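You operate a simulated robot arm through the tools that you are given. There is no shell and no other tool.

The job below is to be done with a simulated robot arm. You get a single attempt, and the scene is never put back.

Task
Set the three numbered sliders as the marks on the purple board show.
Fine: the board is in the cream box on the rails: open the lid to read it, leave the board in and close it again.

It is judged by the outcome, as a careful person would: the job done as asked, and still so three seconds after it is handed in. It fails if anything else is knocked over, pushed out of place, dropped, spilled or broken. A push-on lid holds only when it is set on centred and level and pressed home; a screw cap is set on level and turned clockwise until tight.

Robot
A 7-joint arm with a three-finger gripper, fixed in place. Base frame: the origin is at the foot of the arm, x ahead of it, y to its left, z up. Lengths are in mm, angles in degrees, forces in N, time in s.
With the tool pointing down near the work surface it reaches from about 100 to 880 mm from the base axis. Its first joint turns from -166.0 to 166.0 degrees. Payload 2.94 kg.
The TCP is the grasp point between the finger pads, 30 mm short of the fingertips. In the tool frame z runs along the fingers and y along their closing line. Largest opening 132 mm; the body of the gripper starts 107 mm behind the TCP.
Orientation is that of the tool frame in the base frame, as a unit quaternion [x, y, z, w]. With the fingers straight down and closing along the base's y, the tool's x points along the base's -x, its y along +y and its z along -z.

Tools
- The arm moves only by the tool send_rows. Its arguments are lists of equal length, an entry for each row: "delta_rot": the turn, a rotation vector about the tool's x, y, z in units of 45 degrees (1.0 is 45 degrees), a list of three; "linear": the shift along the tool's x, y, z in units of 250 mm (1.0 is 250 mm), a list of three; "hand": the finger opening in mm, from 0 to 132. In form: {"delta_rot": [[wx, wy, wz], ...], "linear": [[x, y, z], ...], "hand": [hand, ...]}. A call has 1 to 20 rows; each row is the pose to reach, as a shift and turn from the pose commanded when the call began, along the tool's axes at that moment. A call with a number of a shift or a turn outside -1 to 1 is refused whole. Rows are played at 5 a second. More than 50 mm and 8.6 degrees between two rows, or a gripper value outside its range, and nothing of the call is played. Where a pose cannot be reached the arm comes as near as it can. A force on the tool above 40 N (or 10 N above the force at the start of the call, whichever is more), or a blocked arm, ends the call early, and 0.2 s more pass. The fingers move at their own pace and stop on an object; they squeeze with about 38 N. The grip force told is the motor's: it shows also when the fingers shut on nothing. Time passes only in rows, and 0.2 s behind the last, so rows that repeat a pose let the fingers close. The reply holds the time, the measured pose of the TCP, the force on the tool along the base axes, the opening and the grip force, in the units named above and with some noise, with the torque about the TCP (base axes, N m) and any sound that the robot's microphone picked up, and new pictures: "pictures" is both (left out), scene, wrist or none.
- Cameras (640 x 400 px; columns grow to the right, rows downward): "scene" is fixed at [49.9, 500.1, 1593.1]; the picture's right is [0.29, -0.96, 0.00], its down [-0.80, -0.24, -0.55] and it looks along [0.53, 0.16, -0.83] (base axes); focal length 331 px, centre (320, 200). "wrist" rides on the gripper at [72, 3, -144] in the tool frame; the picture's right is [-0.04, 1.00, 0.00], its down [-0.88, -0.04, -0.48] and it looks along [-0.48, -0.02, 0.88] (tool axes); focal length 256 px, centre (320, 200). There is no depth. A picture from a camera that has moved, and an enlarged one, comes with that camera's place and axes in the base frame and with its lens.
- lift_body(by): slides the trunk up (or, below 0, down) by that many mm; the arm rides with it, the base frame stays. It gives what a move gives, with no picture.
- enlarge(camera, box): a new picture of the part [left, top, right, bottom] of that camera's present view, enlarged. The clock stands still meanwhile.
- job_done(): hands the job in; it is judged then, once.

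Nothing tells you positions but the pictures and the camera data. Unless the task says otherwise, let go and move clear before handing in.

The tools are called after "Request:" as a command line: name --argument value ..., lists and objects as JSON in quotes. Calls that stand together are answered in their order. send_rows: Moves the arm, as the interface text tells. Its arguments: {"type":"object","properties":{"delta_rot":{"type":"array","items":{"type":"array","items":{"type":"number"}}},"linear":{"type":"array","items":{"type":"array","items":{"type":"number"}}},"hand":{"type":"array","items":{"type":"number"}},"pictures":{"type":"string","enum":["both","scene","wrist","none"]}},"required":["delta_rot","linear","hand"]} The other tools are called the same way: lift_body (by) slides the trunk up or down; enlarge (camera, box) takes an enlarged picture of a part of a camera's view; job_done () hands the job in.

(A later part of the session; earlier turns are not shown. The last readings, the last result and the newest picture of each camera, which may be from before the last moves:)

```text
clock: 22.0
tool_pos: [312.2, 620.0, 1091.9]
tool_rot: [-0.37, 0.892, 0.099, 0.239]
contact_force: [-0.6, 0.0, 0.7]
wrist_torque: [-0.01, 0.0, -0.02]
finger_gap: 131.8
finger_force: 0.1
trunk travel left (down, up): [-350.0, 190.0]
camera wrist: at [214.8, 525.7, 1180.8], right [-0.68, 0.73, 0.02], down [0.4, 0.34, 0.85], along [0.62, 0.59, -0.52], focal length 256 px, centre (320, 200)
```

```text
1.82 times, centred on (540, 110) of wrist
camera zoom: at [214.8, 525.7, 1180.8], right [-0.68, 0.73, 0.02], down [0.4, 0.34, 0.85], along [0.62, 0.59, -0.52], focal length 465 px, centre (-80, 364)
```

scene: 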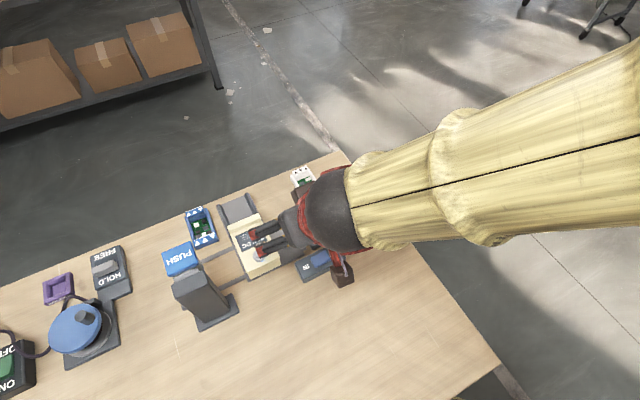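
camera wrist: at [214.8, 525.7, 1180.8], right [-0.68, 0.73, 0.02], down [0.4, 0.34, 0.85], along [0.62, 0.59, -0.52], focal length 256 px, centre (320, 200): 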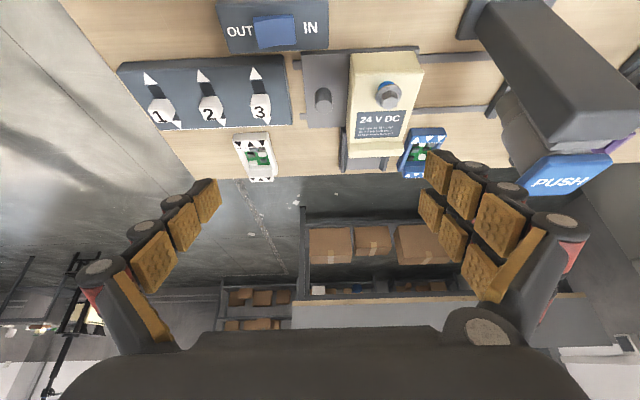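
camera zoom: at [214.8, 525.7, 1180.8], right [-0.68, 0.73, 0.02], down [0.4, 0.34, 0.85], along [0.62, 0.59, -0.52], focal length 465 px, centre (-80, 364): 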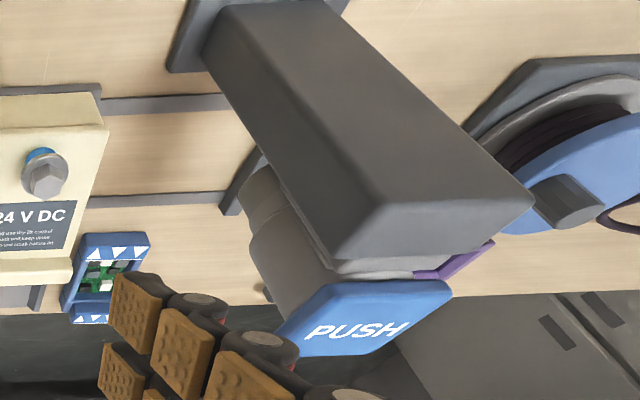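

The arm is back in a good posture. The ridge is centred near (361, 778, 924) and is about 79 mm wide. I'll stage above it with the fingers straddling it.

Request:
send_rows --delta_rot '[[0, 0, 0], [0, 0, 0], [0, 0, 0], [0, 0, 0]]' --linear '[[-0.043, 0.077, 0.128], [-0.086, 0.154, 0.256], [-0.129, 0.231, 0.384], [-0.172, 0.308, 0.511]]' --hand '[125, 115, 108, 104]'

Request:
enlarge --camera "wrist" --box '[220, 60, 420, 220]'

```text
clock: 23.0
tool_pos: [328.8, 748.1, 1002.1]
tool_rot: [-0.37, 0.892, 0.1, 0.239]
contact_force: [1.2, 0.2, 0.7]
wrist_torque: [-0.04, 0.0, -0.02]
finger_gap: 104.0
finger_force: 0.0
trunk travel left (down, up): [-350.0, 190.0]
camera wrist: at [231.5, 653.6, 1090.5], right [-0.68, 0.73, 0.02], down [0.4, 0.34, 0.85], along [0.62, 0.59, -0.52], focal length 256 px, centre (320, 200)
```

scene: 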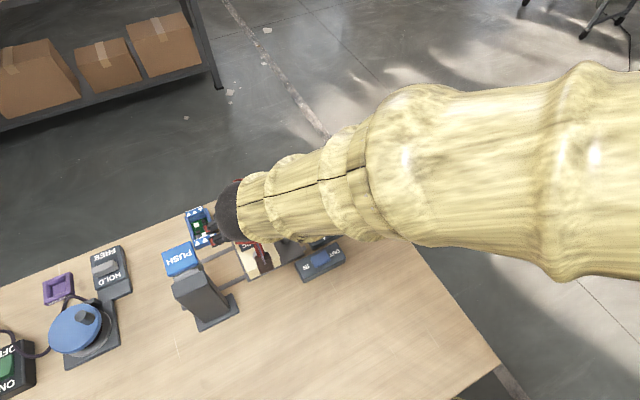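
wrist: 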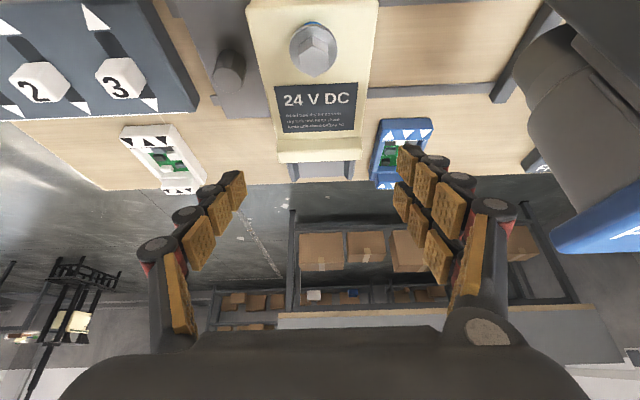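

```text
2.50 times, centred on (320, 140) of wrist
camera zoom: at [231.5, 653.6, 1090.5], right [-0.68, 0.73, 0.02], down [0.4, 0.34, 0.85], along [0.62, 0.59, -0.52], focal length 640 px, centre (320, 350)
```

zoom: 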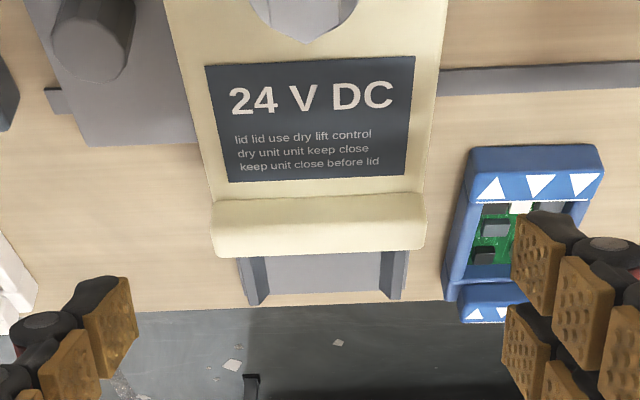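

Request:
send_rows --delta_rot '[[0, 0, 0], [0, 0, 0], [0, 0, 0], [0, 0, 0]]' --linear '[[-0.001, 0, 0.08], [-0.002, 0, 0.16], [-0.003, 0, 0.24], [-0.004, 0, 0.316]]' --hand '[104, 104, 104, 104]'

Request:
enlarge --camera "wrist" --box '[200, 60, 440, 220]'

```text
clock: 24.0
tool_pos: [356.5, 774.5, 932.2]
tool_rot: [-0.369, 0.893, 0.099, 0.239]
contact_force: [-0.2, 0.2, 0.8]
wrist_torque: [-0.03, 0.04, -0.01]
finger_gap: 104.1
finger_force: 0.1
trunk travel left (down, up): [-350.0, 190.0]
camera wrist: at [258.9, 681.0, 1021.4], right [-0.68, 0.73, 0.02], down [0.4, 0.34, 0.85], along [0.62, 0.59, -0.52], focal length 256 px, centre (320, 200)
```

scene: 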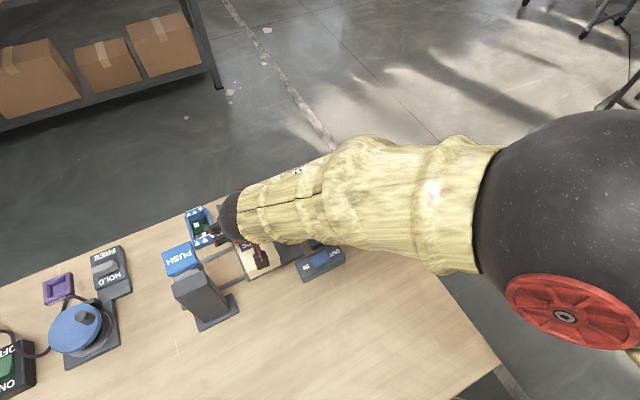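
wrist: 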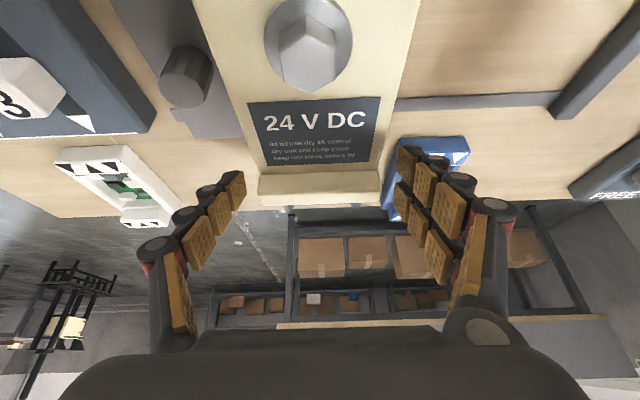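

```text
2.50 times, centred on (320, 140) of wrist
camera zoom: at [258.9, 681.0, 1021.4], right [-0.68, 0.73, 0.02], down [0.4, 0.34, 0.85], along [0.62, 0.59, -0.52], focal length 640 px, centre (320, 350)
```

zoom: 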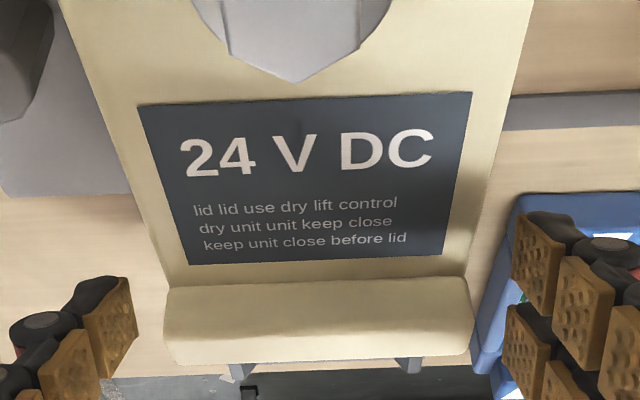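

The fingers straddle the ridge evenly. I'll close them gently on its ends.

Request:
send_rows --delta_rot '[[0, 0, 0], [0, 0, 0], [0, 0, 0], [0, 0, 0]]' --linear '[[0, 0, 0], [0, 0, 0], [0, 0, 0], [0, 0, 0]]' --hand '[90, 80, 74, 74]' --pictures "wrist"

```text
clock: 25.0
tool_pos: [356.5, 774.7, 933.0]
tool_rot: [-0.37, 0.892, 0.1, 0.239]
contact_force: [-1.2, -1.8, 1.7]
wrist_torque: [-0.31, -0.08, -0.09]
finger_gap: 77.6
finger_force: 30.3
trunk travel left (down, up): [-350.0, 190.0]
camera wrist: at [258.6, 680.2, 1021.9], right [-0.68, 0.73, 0.02], down [0.4, 0.34, 0.85], along [0.62, 0.59, -0.52], focal length 256 px, centre (320, 200)
```

wrist: 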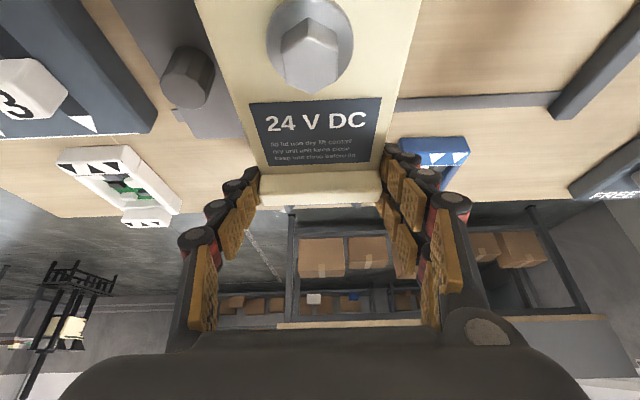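

Request:
send_rows --delta_rot '[[0, 0, 0], [0, 0, 0], [0, 0, 0]]' --linear '[[-0.0087, 0, 0.005], [-0.0173, 0, 0.01], [-0.0173, 0, 0.01]]' --hand '[72, 72, 72]' --pictures "wrist"

```text
clock: 25.8
tool_pos: [355.9, 775.3, 933.2]
tool_rot: [-0.371, 0.892, 0.098, 0.239]
contact_force: [-24.0, -25.0, 6.1]
wrist_torque: [-0.38, 0.99, -0.37]
finger_gap: 77.2
finger_force: 44.7
trunk travel left (down, up): [-350.0, 190.0]
camera wrist: at [258.5, 680.9, 1022.2], right [-0.68, 0.73, 0.02], down [0.4, 0.34, 0.85], along [0.62, 0.59, -0.53], focal length 256 px, centre (320, 200)
```

wrist: 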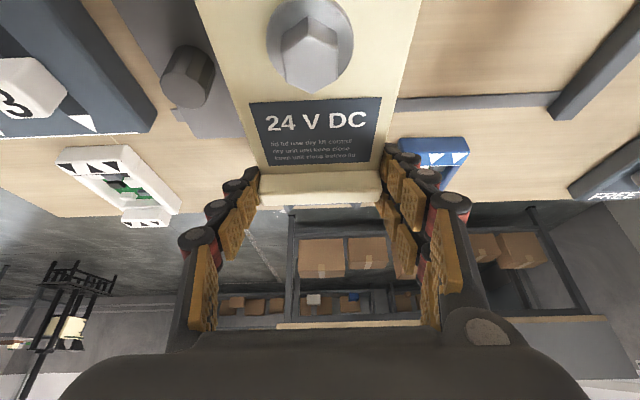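

Pulling outward is firmly blocked (35 N, no motion). I'll undo that and try lifting slightly.

Request:
send_rows --delta_rot '[[0, 0, 0], [0, 0, 0]]' --linear '[[0.0087, 0, -0.005], [0.0173, 0, -0.01]]' --hand '[72, 72]' --pictures "none"

Request:
send_rows --delta_rot '[[0, 0, 0], [0, 0, 0], [0, 0, 0]]' --linear '[[-0.003, 0, -0.0055], [-0.006, 0, -0.0104], [-0.006, 0, -0.0104]]' --hand '[72, 72, 72]' --pictures "wrist"

```text
clock: 26.4
tool_pos: [356.2, 773.1, 933.0]
tool_rot: [-0.37, 0.892, 0.099, 0.239]
contact_force: [-12.2, -10.5, -5.3]
wrist_torque: [-0.96, -0.46, 0.0]
finger_gap: 77.3
finger_force: 44.8
trunk travel left (down, up): [-350.0, 190.0]
```

```text
clock: 27.2
tool_pos: [356.7, 774.4, 934.9]
tool_rot: [-0.369, 0.893, 0.098, 0.238]
contact_force: [-3.4, -1.9, -27.4]
wrist_torque: [0.62, 0.21, 0.56]
finger_gap: 77.2
finger_force: 45.2
trunk travel left (down, up): [-350.0, 190.0]
camera wrist: at [259.0, 680.7, 1022.6], right [-0.68, 0.73, 0.02], down [0.4, 0.35, 0.85], along [0.62, 0.59, -0.53], focal length 256 px, centre (320, 200)
```

wrist: 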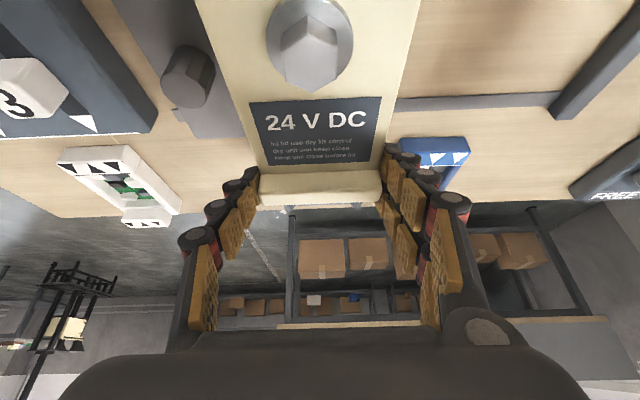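

Lifting is blocked too, so the bolt locks the lid. I'll let go of the ridge and back off, then come upright above the bolt.

Request:
send_rows --delta_rot '[[0, 0, 0], [0, 0, 0], [0, 0, 0], [0, 0, 0], [0, 0, 0], [0, 0, 0], [0, 0, 0]]' --linear '[[0.003, 0, 0.005], [0.006, 0, 0.0104], [0.006, 0, 0.0104], [0.006, 0, -0.06], [0.006, 0, -0.15], [0.006, 0, -0.24], [0.006, 0, -0.31]]' --hand '[78, 95, 104, 104, 104, 104, 104]' --pictures "none"

Request:
send_rows --delta_rot '[[0, 0.15, 0], [0, 0.3, 0], [0, 0.45, 0], [0, 0.6, 0], [0, 0.667, 0]]' --linear '[[0.03, 0, -0.033], [0.06, -0.003, -0.066], [0.09, -0.005, -0.1], [0.12, -0.008, -0.13], [0.146, -0.01, -0.163]]' --hand '[104, 104, 104, 104, 104]'

Request:
enlarge --camera "wrist" --box '[220, 80, 420, 280]'

```text
clock: 28.8
tool_pos: [327.3, 745.3, 1003.5]
tool_rot: [-0.369, 0.892, 0.1, 0.239]
contact_force: [-0.1, -0.6, 0.3]
wrist_torque: [0.04, -0.01, 0.0]
finger_gap: 104.0
finger_force: 0.1
trunk travel left (down, up): [-350.0, 190.0]
```

```text
clock: 30.0
tool_pos: [279.7, 677.3, 996.8]
tool_rot: [-0.38, 0.919, -0.025, 0.098]
contact_force: [-1.3, 1.5, 2.1]
wrist_torque: [-0.24, -0.01, -0.04]
finger_gap: 104.4
finger_force: 0.2
out of reach, approached as far as the arm can: row 2, 3, 4, 5
trunk travel left (down, up): [-350.0, 190.0]
camera wrist: at [198.2, 623.9, 1126.5], right [-0.66, 0.74, -0.11], down [0.54, 0.58, 0.61], along [0.52, 0.35, -0.78], focal length 256 px, centre (320, 200)
```

scene: 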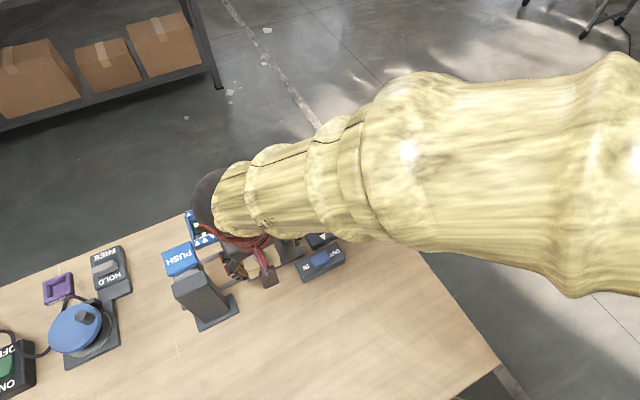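
wrist: 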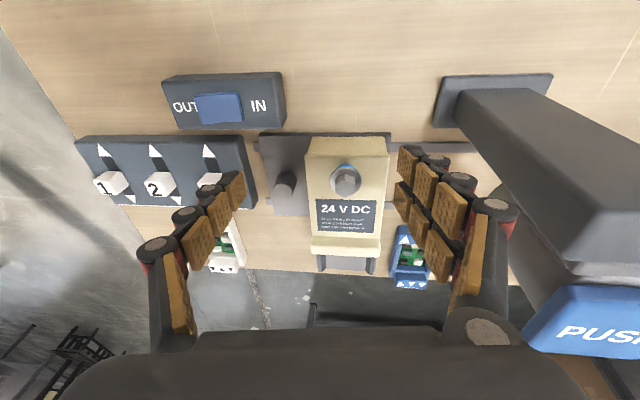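

```text
2.00 times, centred on (320, 180) of wrist
camera zoom: at [198.2, 623.9, 1126.5], right [-0.66, 0.74, -0.11], down [0.54, 0.58, 0.61], along [0.52, 0.35, -0.78], focal length 512 px, centre (320, 240)
```

zoom: 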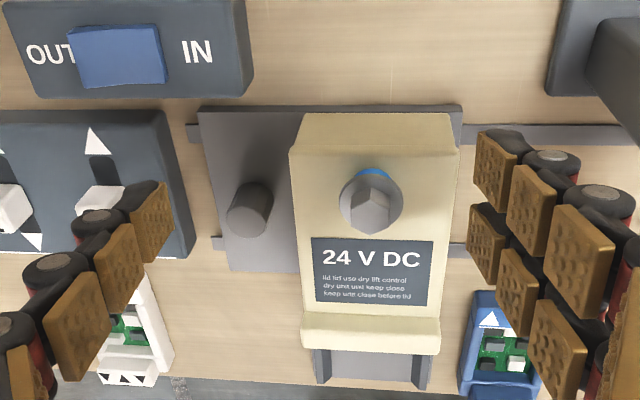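

Request:
send_rows --delta_rot '[[0, 0, 0], [-0.05, 0.07, 0], [-0.1, 0.14, 0], [-0.154, 0.206, 0], [-0.154, 0.206, 0]]' --linear '[[-0.014, 0.008, -0.087], [-0.028, 0.016, -0.17], [-0.042, 0.025, -0.262], [-0.042, 0.025, -0.262], [-0.042, 0.025, -0.262]]' --hand '[104, 104, 104, 104, 104]' --pictures "scene"

```text
clock: 31.2
tool_pos: [263.5, 661.8, 1041.6]
tool_rot: [-0.381, 0.919, -0.036, 0.095]
contact_force: [0.4, -0.1, -0.2]
wrist_torque: [0.01, 0.02, 0.02]
finger_gap: 104.0
finger_force: 0.0
out of reach, approached as far as the arm can: row 2, 3, 4, 5
trunk travel left (down, up): [-350.0, 190.0]
```

scene: 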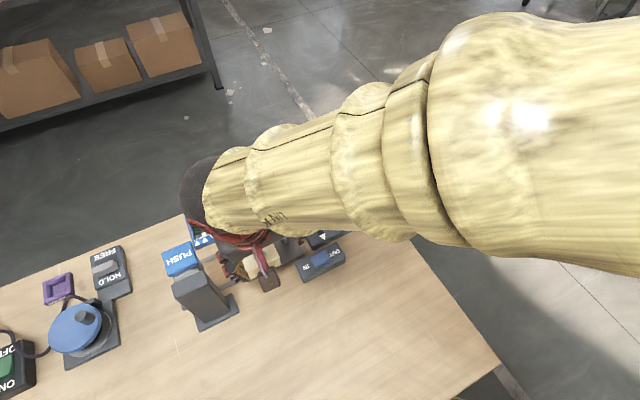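

The wrist is stuck short of vertical again because of the arm's posture. I'll go back toward the starting pose to recover the original posture.

Request:
send_rows --delta_rot '[[-0.03, -0.08, 0], [-0.06, -0.16, 0.01], [-0.09, -0.24, 0.02], [-0.12, -0.32, 0.03], [-0.15, -0.4, 0.04], [-0.171, -0.475, 0.046]]' --linear '[[0.05, -0.15, -0.06], [0.1, -0.3, -0.12], [0.16, -0.46, -0.16], [0.22, -0.61, -0.2], [0.27, -0.77, -0.22], [0.326, -0.916, -0.244]]' --hand '[104, 104, 104, 104, 104, 104]' --pictures "scene"

```text
clock: 32.6
tool_pos: [354.8, 439.7, 1123.7]
tool_rot: [-0.369, 0.893, 0.1, 0.239]
contact_force: [0.2, -0.5, 0.1]
wrist_torque: [0.08, -0.01, 0.05]
finger_gap: 103.9
finger_force: 0.0
trunk travel left (down, up): [-350.0, 190.0]
```

scene: 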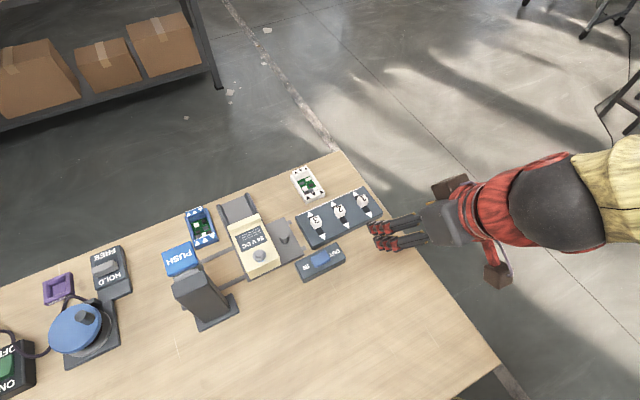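

Request:
send_rows --delta_rot '[[0.08, 0, 0.14], [0.16, 0, 0.28], [0.25, 0, 0.43], [0.33, 0, 0.57], [0.42, 0, 0.72], [0.5, 0, 0.866]]' --linear '[[0.03, -0.08, -0.03], [0.06, -0.16, -0.06], [0.08, -0.24, -0.1], [0.11, -0.33, -0.13], [0.13, -0.41, -0.17], [0.16, -0.495, -0.204]]' --hand '[104, 104, 104, 104, 104, 104]' --pictures "none"

Request:
send_rows --delta_rot '[[0, 0.17, 0], [0, 0.34, 0], [0, 0.5, 0], [0, 0.667, 0]]' --linear '[[0, 0, 0], [0, 0, 0], [0, 0, 0], [0, 0, 0]]' --hand '[104, 104, 104, 104]' --pictures "scene"

```text
clock: 34.0
tool_pos: [397.4, 310.6, 1146.5]
tool_rot: [0.001, 0.966, 0.0, 0.259]
contact_force: [-0.4, -0.4, 0.1]
wrist_torque: [0.02, 0.0, 0.02]
finger_gap: 103.8
finger_force: 0.1
trunk travel left (down, up): [-350.0, 190.0]
```

```text
clock: 35.0
tool_pos: [399.1, 309.9, 1141.0]
tool_rot: [0.001, 0.995, -0.002, 0.098]
contact_force: [0.9, -0.1, 0.2]
wrist_torque: [-0.03, 0.05, -0.02]
finger_gap: 104.0
finger_force: 0.1
out of reach, approached as far as the arm can: row 3, 4
trunk travel left (down, up): [-350.0, 190.0]
```

scene: 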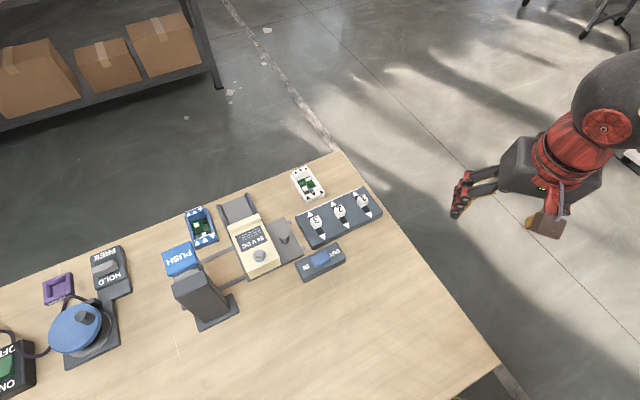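

Vertical is still limited here. Raising the trunk should steepen the forearm and free the wrist, so I'll try that.

Request:
lift_body --by 120

Request:
send_rows --delta_rot '[[0, 0, 0], [0, 0.08, 0], [0, 0.16, 0], [0, 0.25, 0]]' --linear '[[0, 0, 0.12], [0, 0, 0.24], [0, 0, 0.36], [0, 0, 0.46]]' --hand '[104, 104, 104, 104]' --pictures "scene"

```text
clock: 36.5
tool_pos: [398.1, 310.1, 1260.0]
tool_rot: [0.0, 0.995, -0.001, 0.098]
contact_force: [0.3, 1.2, -0.2]
wrist_torque: [0.01, -0.01, -0.04]
finger_gap: 104.1
finger_force: 0.0
trunk travel left (down, up): [-470.0, 70.0]
```

```text
clock: 37.5
tool_pos: [389.5, 287.0, 1140.8]
tool_rot: [-0.001, 0.998, -0.001, 0.064]
contact_force: [1.3, 0.5, 1.4]
wrist_torque: [-0.09, 0.14, -0.02]
finger_gap: 103.7
finger_force: 0.0
out of reach, approached as far as the arm can: row 2, 3, 4
trunk travel left (down, up): [-470.0, 70.0]
```

scene: 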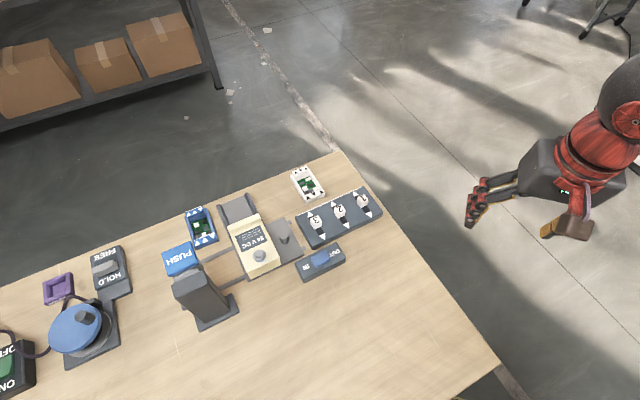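

Request:
send_rows --delta_rot '[[0, 0.06, 0], [0, 0.12, 0], [0, 0.165, 0], [0, 0.165, 0], [0, 0.165, 0], [0, 0.165, 0], [0, 0.165, 0], [0, 0.165, 0]]' --linear '[[0.02, 0.03, 0], [0.02, 0.06, 0], [0.02, 0.08, 0], [0.02, 0.08, 0], [0.02, 0.08, 0], [0.02, 0.08, 0], [0.02, 0.08, 0], [0.02, 0.08, 0]]' --hand '[104, 104, 104, 104, 104, 104, 104, 104]' --pictures "scene"

```text
clock: 39.3
tool_pos: [387.1, 285.2, 1139.6]
tool_rot: [-0.001, 0.998, -0.003, 0.062]
contact_force: [0.6, -0.2, 0.0]
wrist_torque: [0.02, 0.0, 0.0]
finger_gap: 104.0
finger_force: 0.0
out of reach, approached as far as the arm can: row 1, 2, 3, 4, 5, 6, 7, 8
trunk travel left (down, up): [-470.0, 70.0]
```

scene: 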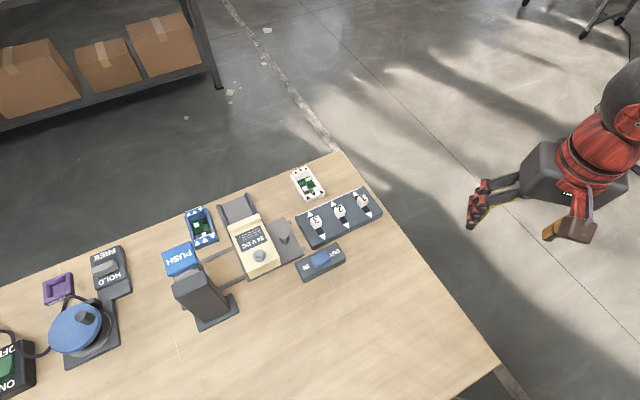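

I don't strictly need a vertical tool, since tilted poses have worked well everywhere so far. I'll go back to the tilted posture and the original trunk height.

Request:
send_rows --delta_rot '[[0, -0.15, 0], [0, -0.3, 0], [0, -0.4, 0], [0, -0.51, 0]]' --linear '[[0, 0.03, -0.1], [0, 0.06, -0.2], [0, 0.09, -0.3], [0, 0.1, -0.4]]' --hand '[104, 104, 104, 104]' --pictures "none"

Request:
lift_body --by -120

```text
clock: 40.3
tool_pos: [372.7, 310.3, 1239.6]
tool_rot: [-0.001, 0.966, -0.003, 0.26]
contact_force: [0.5, 0.1, 0.4]
wrist_torque: [0.0, 0.02, 0.02]
finger_gap: 104.0
finger_force: 0.0
trunk travel left (down, up): [-470.0, 70.0]
```

```text
clock: 41.8
tool_pos: [374.4, 310.1, 1118.4]
tool_rot: [0.0, 0.966, -0.003, 0.26]
contact_force: [-0.4, 0.3, -0.6]
wrist_torque: [-0.03, -0.02, -0.01]
finger_gap: 104.0
finger_force: 0.1
trunk travel left (down, up): [-350.0, 190.0]
```

Request:
send_rows --delta_rot '[[-0.07, 0, -0.12], [-0.14, 0, -0.25], [-0.21, 0, -0.37], [-0.28, 0, -0.5], [-0.36, 0, -0.62], [-0.43, 0, -0.74], [-0.5, 0, -0.866]]' --linear '[[0.05, 0.14, 0], [0.1, 0.28, 0], [0.14, 0.42, 0], [0.19, 0.56, 0], [0.24, 0.7, 0], [0.28, 0.83, 0], [0.33, 0.96, -0.016]]' --hand '[104, 104, 104, 104, 104, 104, 104]' --pictures "wrist"

Request:
enlarge --camera "wrist" --box '[330, 0, 640, 200]'

```text
clock: 43.4
tool_pos: [301.2, 549.6, 1079.1]
tool_rot: [-0.372, 0.892, 0.097, 0.238]
contact_force: [-0.2, 0.3, -0.3]
wrist_torque: [0.0, 0.0, -0.02]
finger_gap: 104.0
finger_force: 0.0
trunk travel left (down, up): [-350.0, 190.0]
camera wrist: at [204.3, 456.8, 1168.3], right [-0.68, 0.73, 0.02], down [0.39, 0.35, 0.85], along [0.62, 0.59, -0.53], focal length 256 px, centre (320, 200)
```

wrist: 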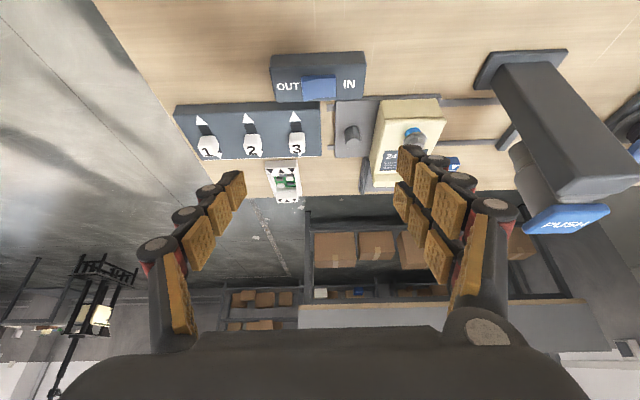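

```text
2.00 times, centred on (485, 100) of wrist
camera zoom: at [204.3, 456.8, 1168.3], right [-0.68, 0.73, 0.02], down [0.39, 0.35, 0.85], along [0.62, 0.59, -0.53], focal length 512 px, centre (-10, 400)
```

zoom: 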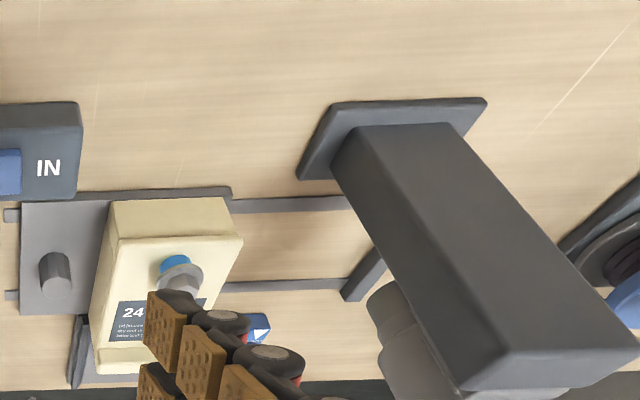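

The arbor press's PUSH cap is near (201, 788, 1068), about 120 mm along the rails from the bolt. First I'll check whether the bolt can simply be pressed by hand, so I'm moving above it.

Request:
send_rows --delta_rot '[[0, 0, 0], [0, 0, 0], [0, 0, 0], [0, 0, 0]]' --linear '[[-0.053, 0.118, 0.11], [-0.106, 0.236, 0.22], [-0.159, 0.354, 0.33], [-0.212, 0.472, 0.442]]' --hand '[104, 104, 104, 104]' --pictures "wrist"

Request:
enlarge --camera "wrist" --box '[240, 60, 400, 200]'

Request:
enlarge --camera "wrist" --box '[60, 0, 260, 120]'

```text
clock: 44.4
tool_pos: [288.8, 704.7, 1007.7]
tool_rot: [-0.372, 0.892, 0.096, 0.238]
contact_force: [-1.0, 0.6, -0.4]
wrist_torque: [-0.04, 0.02, -0.01]
finger_gap: 103.8
finger_force: 0.0
trunk travel left (down, up): [-350.0, 190.0]
camera wrist: at [191.0, 611.7, 1096.7], right [-0.68, 0.73, 0.02], down [0.4, 0.35, 0.85], along [0.62, 0.58, -0.53], focal length 256 px, centre (320, 200)
```

wrist: 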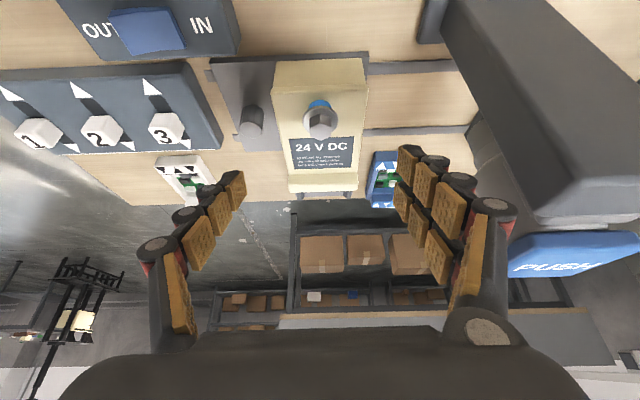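

```text
2.86 times, centred on (320, 130) of wrist
camera zoom: at [191.0, 611.7, 1096.7], right [-0.68, 0.73, 0.02], down [0.4, 0.35, 0.85], along [0.62, 0.58, -0.53], focal length 731 px, centre (320, 400)
```

zoom: 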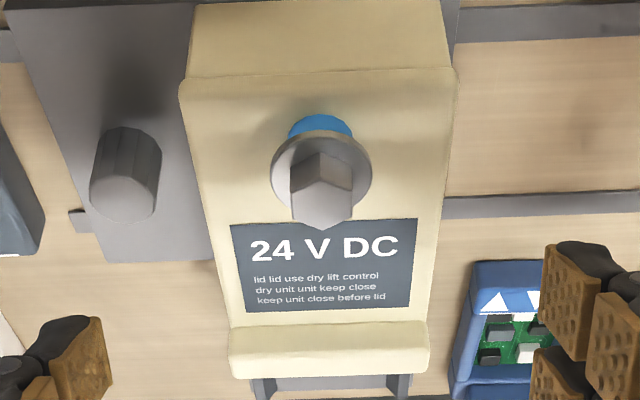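

```text
3.20 times, centred on (160, 60) of wrist
camera zoom: at [191.0, 611.7, 1096.7], right [-0.68, 0.73, 0.02], down [0.4, 0.35, 0.85], along [0.62, 0.58, -0.53], focal length 819 px, centre (832, 648)
```

zoom: 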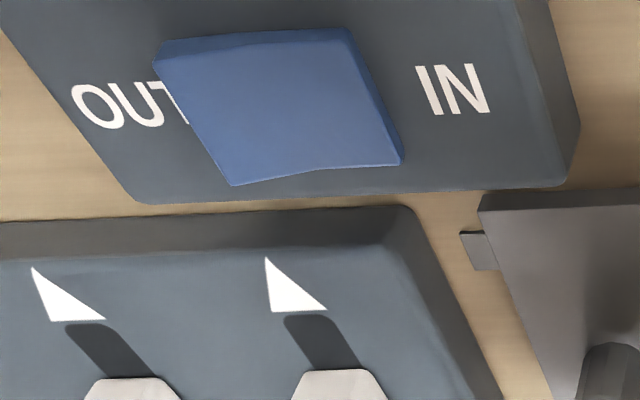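

Request:
send_rows --delta_rot '[[0, 0, 0], [0, 0, 0], [0, 0, 0], [0, 0, 0], [0, 0, 0], [0, 0, 0], [0, 0, 0], [0, 0, 0]]' --linear '[[0, 0, 0], [0, 0, 0], [0, 0, 0], [0, 0, 0], [0, 0, 0], [0.02, 0, 0.04], [0.04, 0, 0.08], [0.055, 0, 0.115]]' --hand '[80, 60, 40, 20, 0, 0, 0, 0]' --pictures "wrist"

Request:
enlarge --camera "wrist" --box '[240, 60, 400, 200]'

```text
clock: 46.2
tool_pos: [289.9, 706.4, 978.7]
tool_rot: [-0.371, 0.892, 0.097, 0.239]
contact_force: [-2.1, -1.5, 4.3]
wrist_torque: [-0.07, 0.09, 0.0]
finger_gap: 0.1
finger_force: 11.8
trunk travel left (down, up): [-350.0, 190.0]
camera wrist: at [192.4, 613.0, 1066.9], right [-0.68, 0.73, 0.02], down [0.4, 0.35, 0.85], along [0.62, 0.59, -0.53], focal length 256 px, centre (320, 200)
```

wrist: 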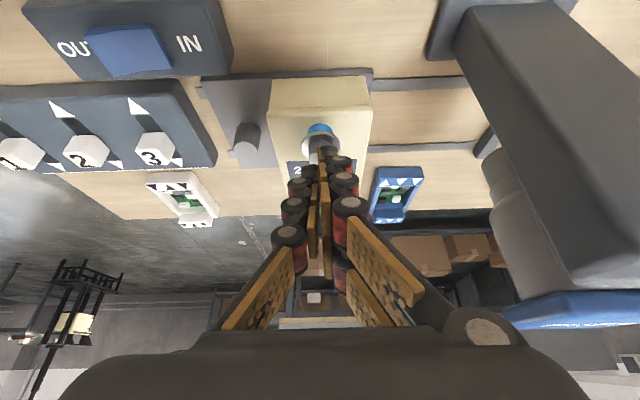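

```text
2.86 times, centred on (320, 130) of wrist
camera zoom: at [192.4, 613.0, 1066.9], right [-0.68, 0.73, 0.02], down [0.4, 0.35, 0.85], along [0.62, 0.59, -0.53], focal length 731 px, centre (320, 400)
```

zoom: 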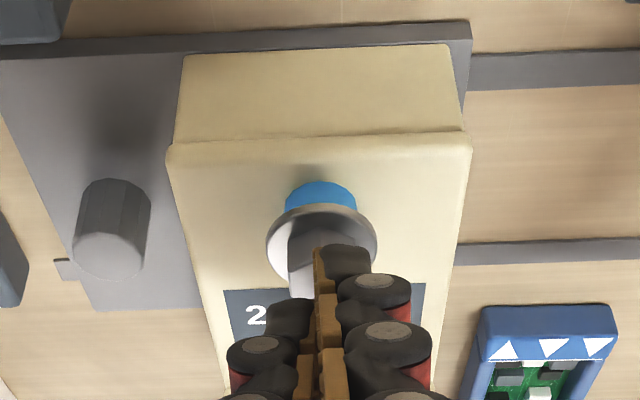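

Request:
send_rows --delta_rot '[[0, 0, 0], [0, 0, 0], [0, 0, 0], [0, 0, 0]]' --linear '[[0.004, 0, 0.007], [0.008, 0, 0.014], [0.012, 0, 0.021], [0.016, 0, 0.028]]' --hand '[0, 0, 0, 0]' --pictures "wrist"

Request:
enlarge --camera "wrist" --box '[240, 60, 400, 200]'

```text
clock: 47.1
tool_pos: [289.7, 708.6, 978.8]
tool_rot: [-0.371, 0.891, 0.101, 0.241]
contact_force: [-10.9, -12.2, 20.3]
wrist_torque: [-0.48, 0.39, 0.06]
finger_gap: 0.1
finger_force: 28.5
trunk travel left (down, up): [-350.0, 190.0]
stopped in row 4: the force on the tool passed its limit at 42 N (the readings are from after the stop); the commanded pose is now the measured one
camera wrist: at [190.9, 614.4, 1065.8], right [-0.68, 0.73, 0.02], down [0.39, 0.34, 0.86], along [0.62, 0.59, -0.52], focal length 256 px, centre (320, 200)
```

wrist: 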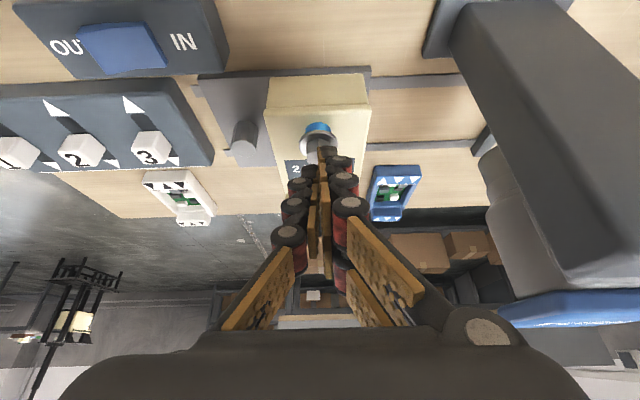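

```text
2.86 times, centred on (320, 130) of wrist
camera zoom: at [190.9, 614.4, 1065.8], right [-0.68, 0.73, 0.02], down [0.39, 0.34, 0.86], along [0.62, 0.59, -0.52], focal length 731 px, centre (320, 400)
```

zoom: 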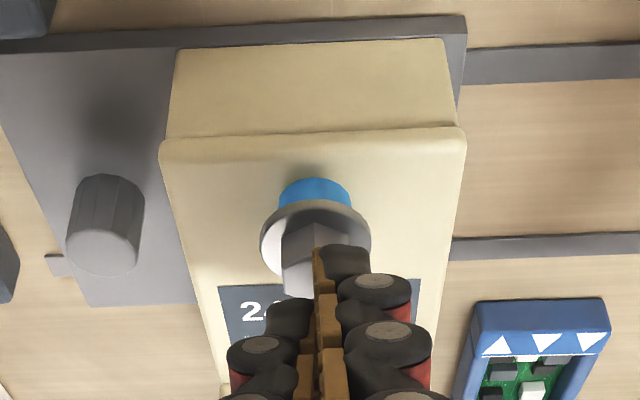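

The bolt doesn't move under 42 N by hand, so the press is needed. The carriage must slide along the rails to the stop, about 120 mm, so that the bolt sits under the plunger. I'll back off and turn the tool to face along the rails.

Request:
send_rows --delta_rot '[[0, 0, 0], [0, -0.08, 0], [0, -0.16, 0], [0, -0.25, 0], [0, -0.333, 0]]' --linear '[[0, 0, -0.15], [0.02, -0.08, -0.25], [0.04, -0.16, -0.34], [0.06, -0.25, -0.38], [0.078, -0.334, -0.42]]' --hand '[0, 20, 40, 50, 60]' --pictures "scene"

Request:
enlarge --camera "scene" --box '[150, 180, 330, 300]'

```text
clock: 48.3
tool_pos: [300.4, 600.1, 1056.9]
tool_rot: [-0.355, 0.852, 0.148, 0.355]
contact_force: [-1.4, 0.0, -0.3]
wrist_torque: [0.0, 0.03, 0.03]
finger_gap: 59.3
finger_force: 0.0
trunk travel left (down, up): [-350.0, 190.0]
```

scene: 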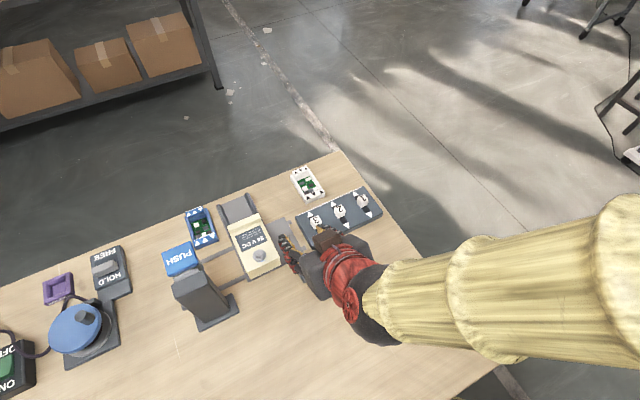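

```text
3.33 times, centred on (240, 240) of scene
camera zoom: at [49.9, 500.1, 1593.1], right [0.29, -0.96, 0.0], down [-0.8, -0.24, -0.55], along [0.53, 0.16, -0.83], focal length 1104 px, centre (587, 67)
```

zoom: 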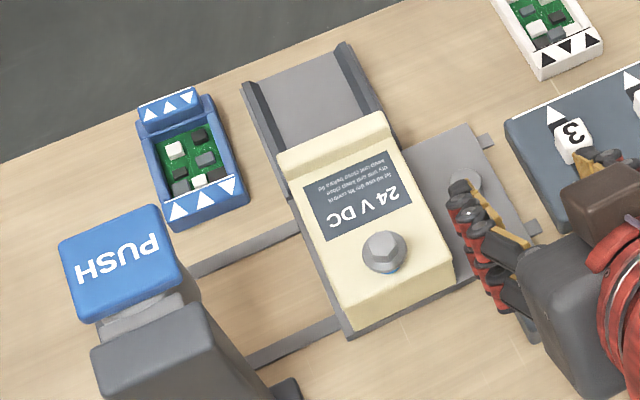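

Request:
send_rows --delta_rot '[[-0.118, 0, -0.118], [-0.236, 0, -0.236], [-0.354, 0, -0.354], [-0.471, 0, -0.471], [-0.589, 0, -0.589], [-0.707, 0, -0.707]]' --linear '[[-0.03, -0.04, 0.01], [-0.06, -0.08, 0.02], [-0.09, -0.12, 0.03], [-0.12, -0.15, 0.035], [-0.15, -0.19, 0.045], [-0.185, -0.226, 0.055]]' --hand '[60, 60, 60, 60, 60, 60]' --pictures "none"

Request:
send_rows --delta_rot '[[-0.118, 0, -0.118], [-0.236, 0, -0.236], [-0.354, 0, -0.354], [-0.471, 0, -0.471], [-0.589, 0, -0.589], [-0.707, 0, -0.707]]' --linear '[[0.01, -0.04, 0.06], [0.02, -0.08, 0.12], [0.04, -0.11, 0.18], [0.05, -0.15, 0.25], [0.07, -0.19, 0.31], [0.082, -0.22, 0.37]]' --hand '[60, 60, 60, 60, 60, 60]'

Request:
enlarge --camera "wrist" --box '[200, 0, 440, 180]'

```text
clock: 49.7
tool_pos: [372.6, 591.3, 1077.4]
tool_rot: [0.654, -0.653, -0.27, -0.27]
contact_force: [-0.8, -0.2, -0.3]
wrist_torque: [-0.04, 0.03, 0.01]
finger_gap: 60.1
finger_force: 0.1
trunk travel left (down, up): [-350.0, 190.0]
```

```text
clock: 51.1
tool_pos: [425.8, 643.7, 999.3]
tool_rot: [0.855, -0.352, -0.353, -0.146]
contact_force: [0.2, 1.2, -0.7]
wrist_torque: [-0.03, 0.01, 0.02]
finger_gap: 60.0
finger_force: 0.1
trunk travel left (down, up): [-350.0, 190.0]
camera wrist: at [531.3, 533.3, 1049.9], right [-0.73, -0.69, 0.03], down [-0.18, 0.23, 0.96], along [-0.66, 0.69, -0.29], focal length 256 px, centre (320, 200)
```

scene: 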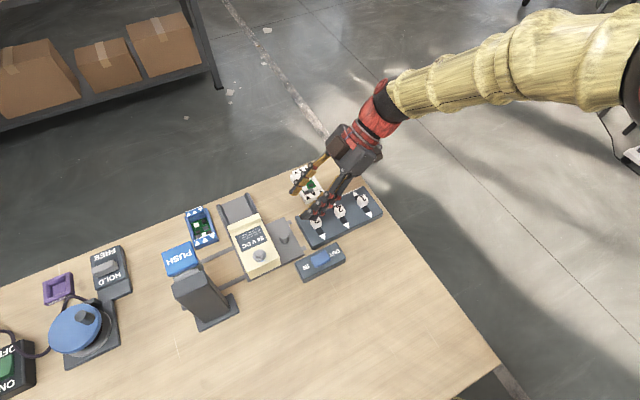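
wrist: 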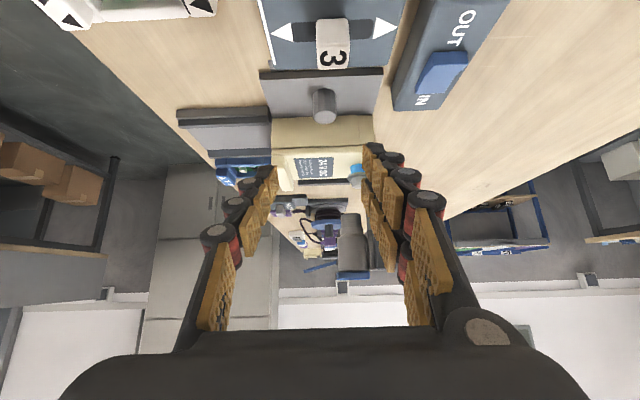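

```text
2.22 times, centred on (320, 90) of wrist
camera zoom: at [531.3, 533.3, 1049.9], right [-0.73, -0.69, 0.03], down [-0.18, 0.23, 0.96], along [-0.66, 0.69, -0.29], focal length 569 px, centre (320, 444)
```

zoom: 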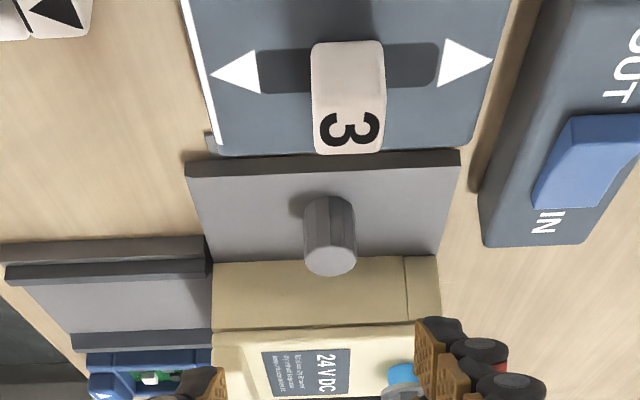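

The view is clear. The knob is at (369, 691) with its top near z 892, and the rails run along its side of the box. I'll reach down onto the knob.

Request:
send_rows --delta_rot '[[0, 0, 0], [0, 0, 0], [0, 0, 0], [0, 0, 0], [0, 0, 0]]' --linear '[[0.06, 0.013, 0.05], [0.124, 0.027, 0.1], [0.124, 0.027, 0.2], [0.124, 0.027, 0.3], [0.124, 0.027, 0.38]]' --hand '[60, 60, 60, 60, 60]' --pictures "wrist"

Request:
enlarge --camera "wrist" --box '[220, 60, 420, 220]'

```text
clock: 52.3
tool_pos: [390.0, 670.3, 909.5]
tool_rot: [0.854, -0.353, -0.352, -0.147]
contact_force: [1.1, 0.2, 0.8]
wrist_torque: [-0.02, 0.01, 0.03]
finger_gap: 59.9
finger_force: 0.1
trunk travel left (down, up): [-350.0, 190.0]
camera wrist: at [495.8, 560.2, 961.1], right [-0.73, -0.69, 0.03], down [-0.18, 0.23, 0.96], along [-0.66, 0.69, -0.29], focal length 256 px, centre (320, 200)
```

wrist: 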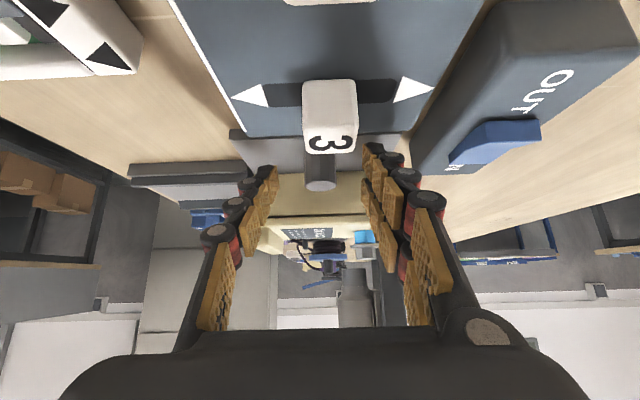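

```text
2.50 times, centred on (320, 140) of wrist
camera zoom: at [495.8, 560.2, 961.1], right [-0.73, -0.69, 0.03], down [-0.18, 0.23, 0.96], along [-0.66, 0.69, -0.29], focal length 640 px, centre (320, 350)
```

zoom: 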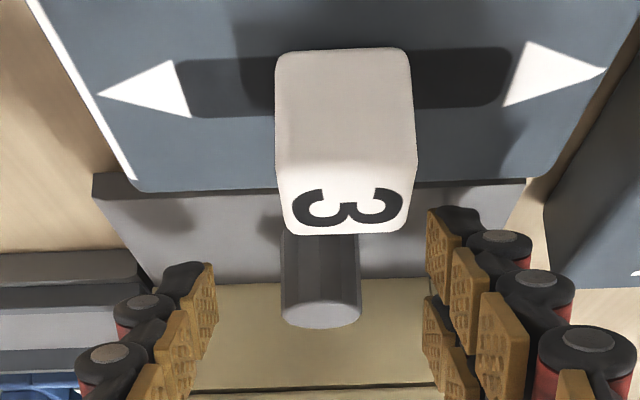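

Request:
send_rows --delta_rot '[[0, 0, 0], [0, 0, 0], [0, 0, 0], [0, 0, 0], [0, 0, 0], [0, 0, 0]]' --linear '[[0, 0, 0.044], [0, 0, 0.088], [0, 0, 0.088], [0, 0, 0.088], [0, 0, 0.088], [0, 0, 0.088]]' --hand '[60, 60, 45, 30, 20, 20]' --pictures "wrist"

Request:
enlarge --camera "wrist" --box '[220, 60, 420, 220]'

```text
clock: 52.9
tool_pos: [381.7, 684.6, 909.1]
tool_rot: [0.854, -0.349, -0.355, -0.153]
contact_force: [-8.2, -11.6, 23.7]
wrist_torque: [-1.15, 1.39, 0.33]
finger_gap: 64.6
finger_force: 9.4
trunk travel left (down, up): [-350.0, 190.0]
stopped in row 3: the force on the tool passed its limit at 46 N (the readings are from after the stop); the commanded pose is now the measured one
camera wrist: at [487.2, 573.2, 957.4], right [-0.73, -0.69, 0.02], down [-0.18, 0.21, 0.96], along [-0.66, 0.69, -0.28], focal length 256 px, centre (320, 200)
```

wrist: 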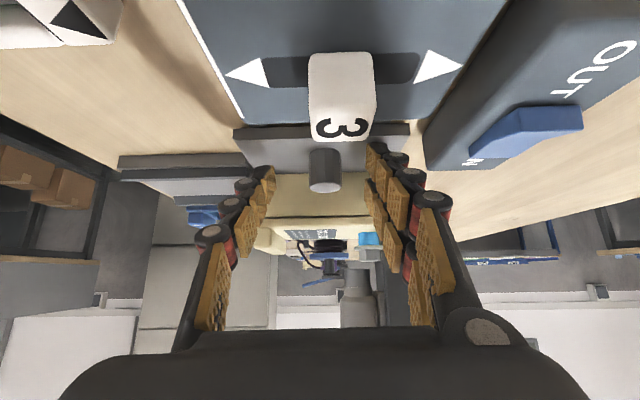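

```text
2.50 times, centred on (320, 140) of wrist
camera zoom: at [487.2, 573.2, 957.4], right [-0.73, -0.69, 0.02], down [-0.18, 0.21, 0.96], along [-0.66, 0.69, -0.28], focal length 640 px, centre (320, 350)
```

zoom: 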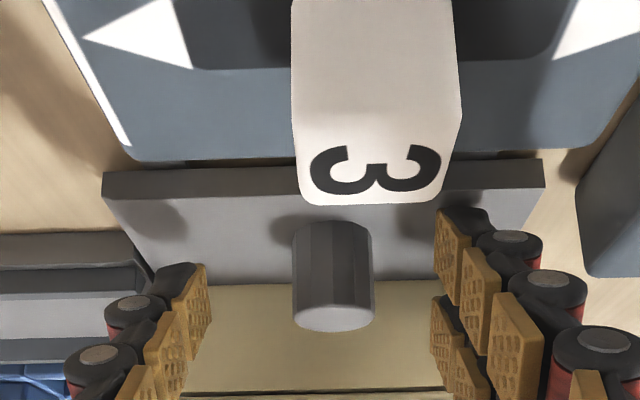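

Request:
enlarge --camera "scene" --box '[220, 180, 340, 280]'

Request:
enlarge --camera "wrist" --box '[230, 110, 410, 290]'

```text
4.00 times, centred on (280, 230) of scene
camera zoom: at [49.9, 500.1, 1593.1], right [0.29, -0.96, 0.0], down [-0.8, -0.24, -0.55], along [0.53, 0.16, -0.83], focal length 1325 px, centre (480, 80)
```

zoom: 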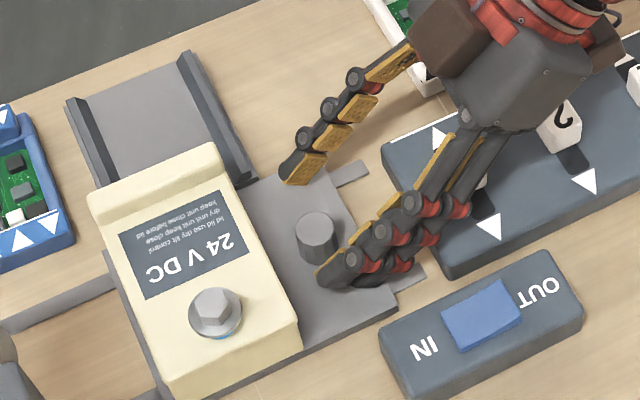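

```text
2.22 times, centred on (320, 200) of wrist
camera zoom: at [487.2, 573.2, 957.4], right [-0.73, -0.69, 0.02], down [-0.18, 0.21, 0.96], along [-0.66, 0.69, -0.28], focal length 569 px, centre (320, 200)
```

zoom: 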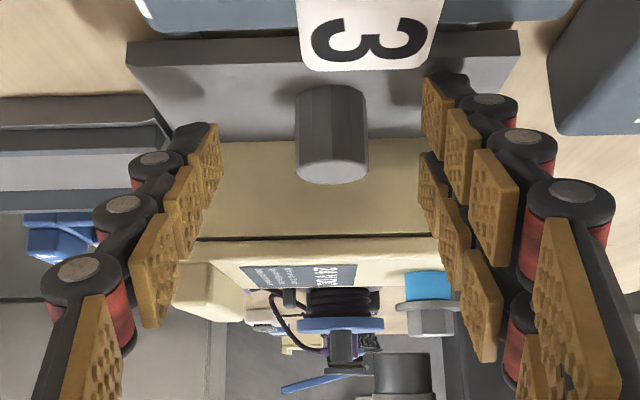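

The carriage slid a little along the rails as my fingertips touched the plate, so it moves freely. I'll lift slightly and close on the knob.

Request:
send_rows --delta_rot '[[0, 0, 0], [0, 0, 0], [0, 0, 0], [0, 0, 0], [0, 0, 0], [0, 0, 0], [0, 0, 0]]' --linear '[[-0.01, 0, -0.01], [-0.02, 0, -0.02], [-0.02, 0, -0.02], [-0.02, 0, -0.02], [-0.02, 0, -0.02], [-0.02, 0, -0.02], [-0.02, 0, -0.02]]' --hand '[60, 50, 40, 30, 20, 20, 20]'

Request:
enlarge --camera "scene" --box '[220, 180, 340, 280]'

```text
clock: 54.5
tool_pos: [381.7, 682.7, 910.9]
tool_rot: [0.854, -0.35, -0.354, -0.151]
contact_force: [-8.8, -10.7, -2.9]
wrist_torque: [-0.14, 0.11, 0.36]
finger_gap: 29.4
finger_force: 6.6
trunk travel left (down, up): [-350.0, 190.0]
camera wrist: at [487.2, 572.1, 961.4], right [-0.73, -0.69, 0.02], down [-0.18, 0.22, 0.96], along [-0.66, 0.69, -0.28], focal length 256 px, centre (320, 200)
```

scene: 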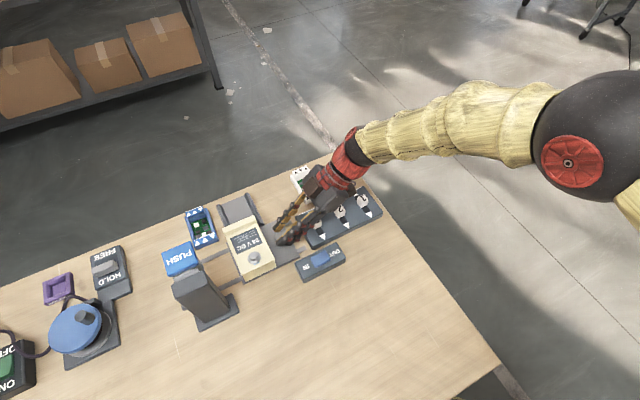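
wrist: 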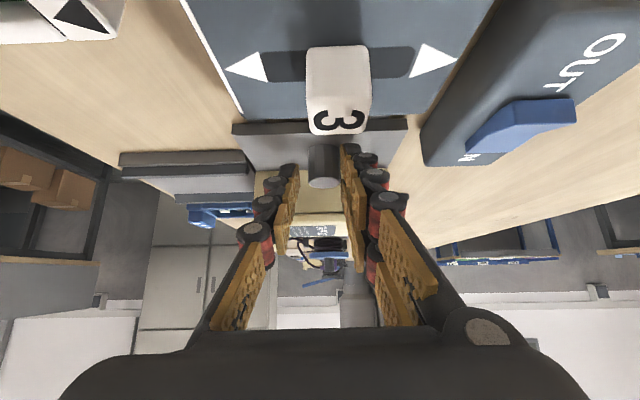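

```text
4.00 times, centred on (280, 230) of scene
camera zoom: at [49.9, 500.1, 1593.1], right [0.29, -0.96, 0.0], down [-0.8, -0.24, -0.55], along [0.53, 0.16, -0.83], focal length 1325 px, centre (480, 80)
```

zoom: 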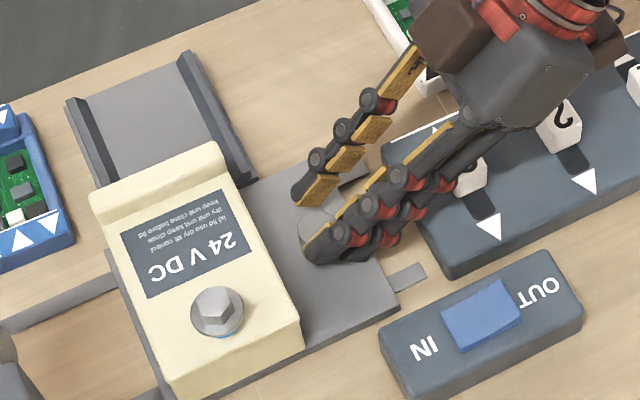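

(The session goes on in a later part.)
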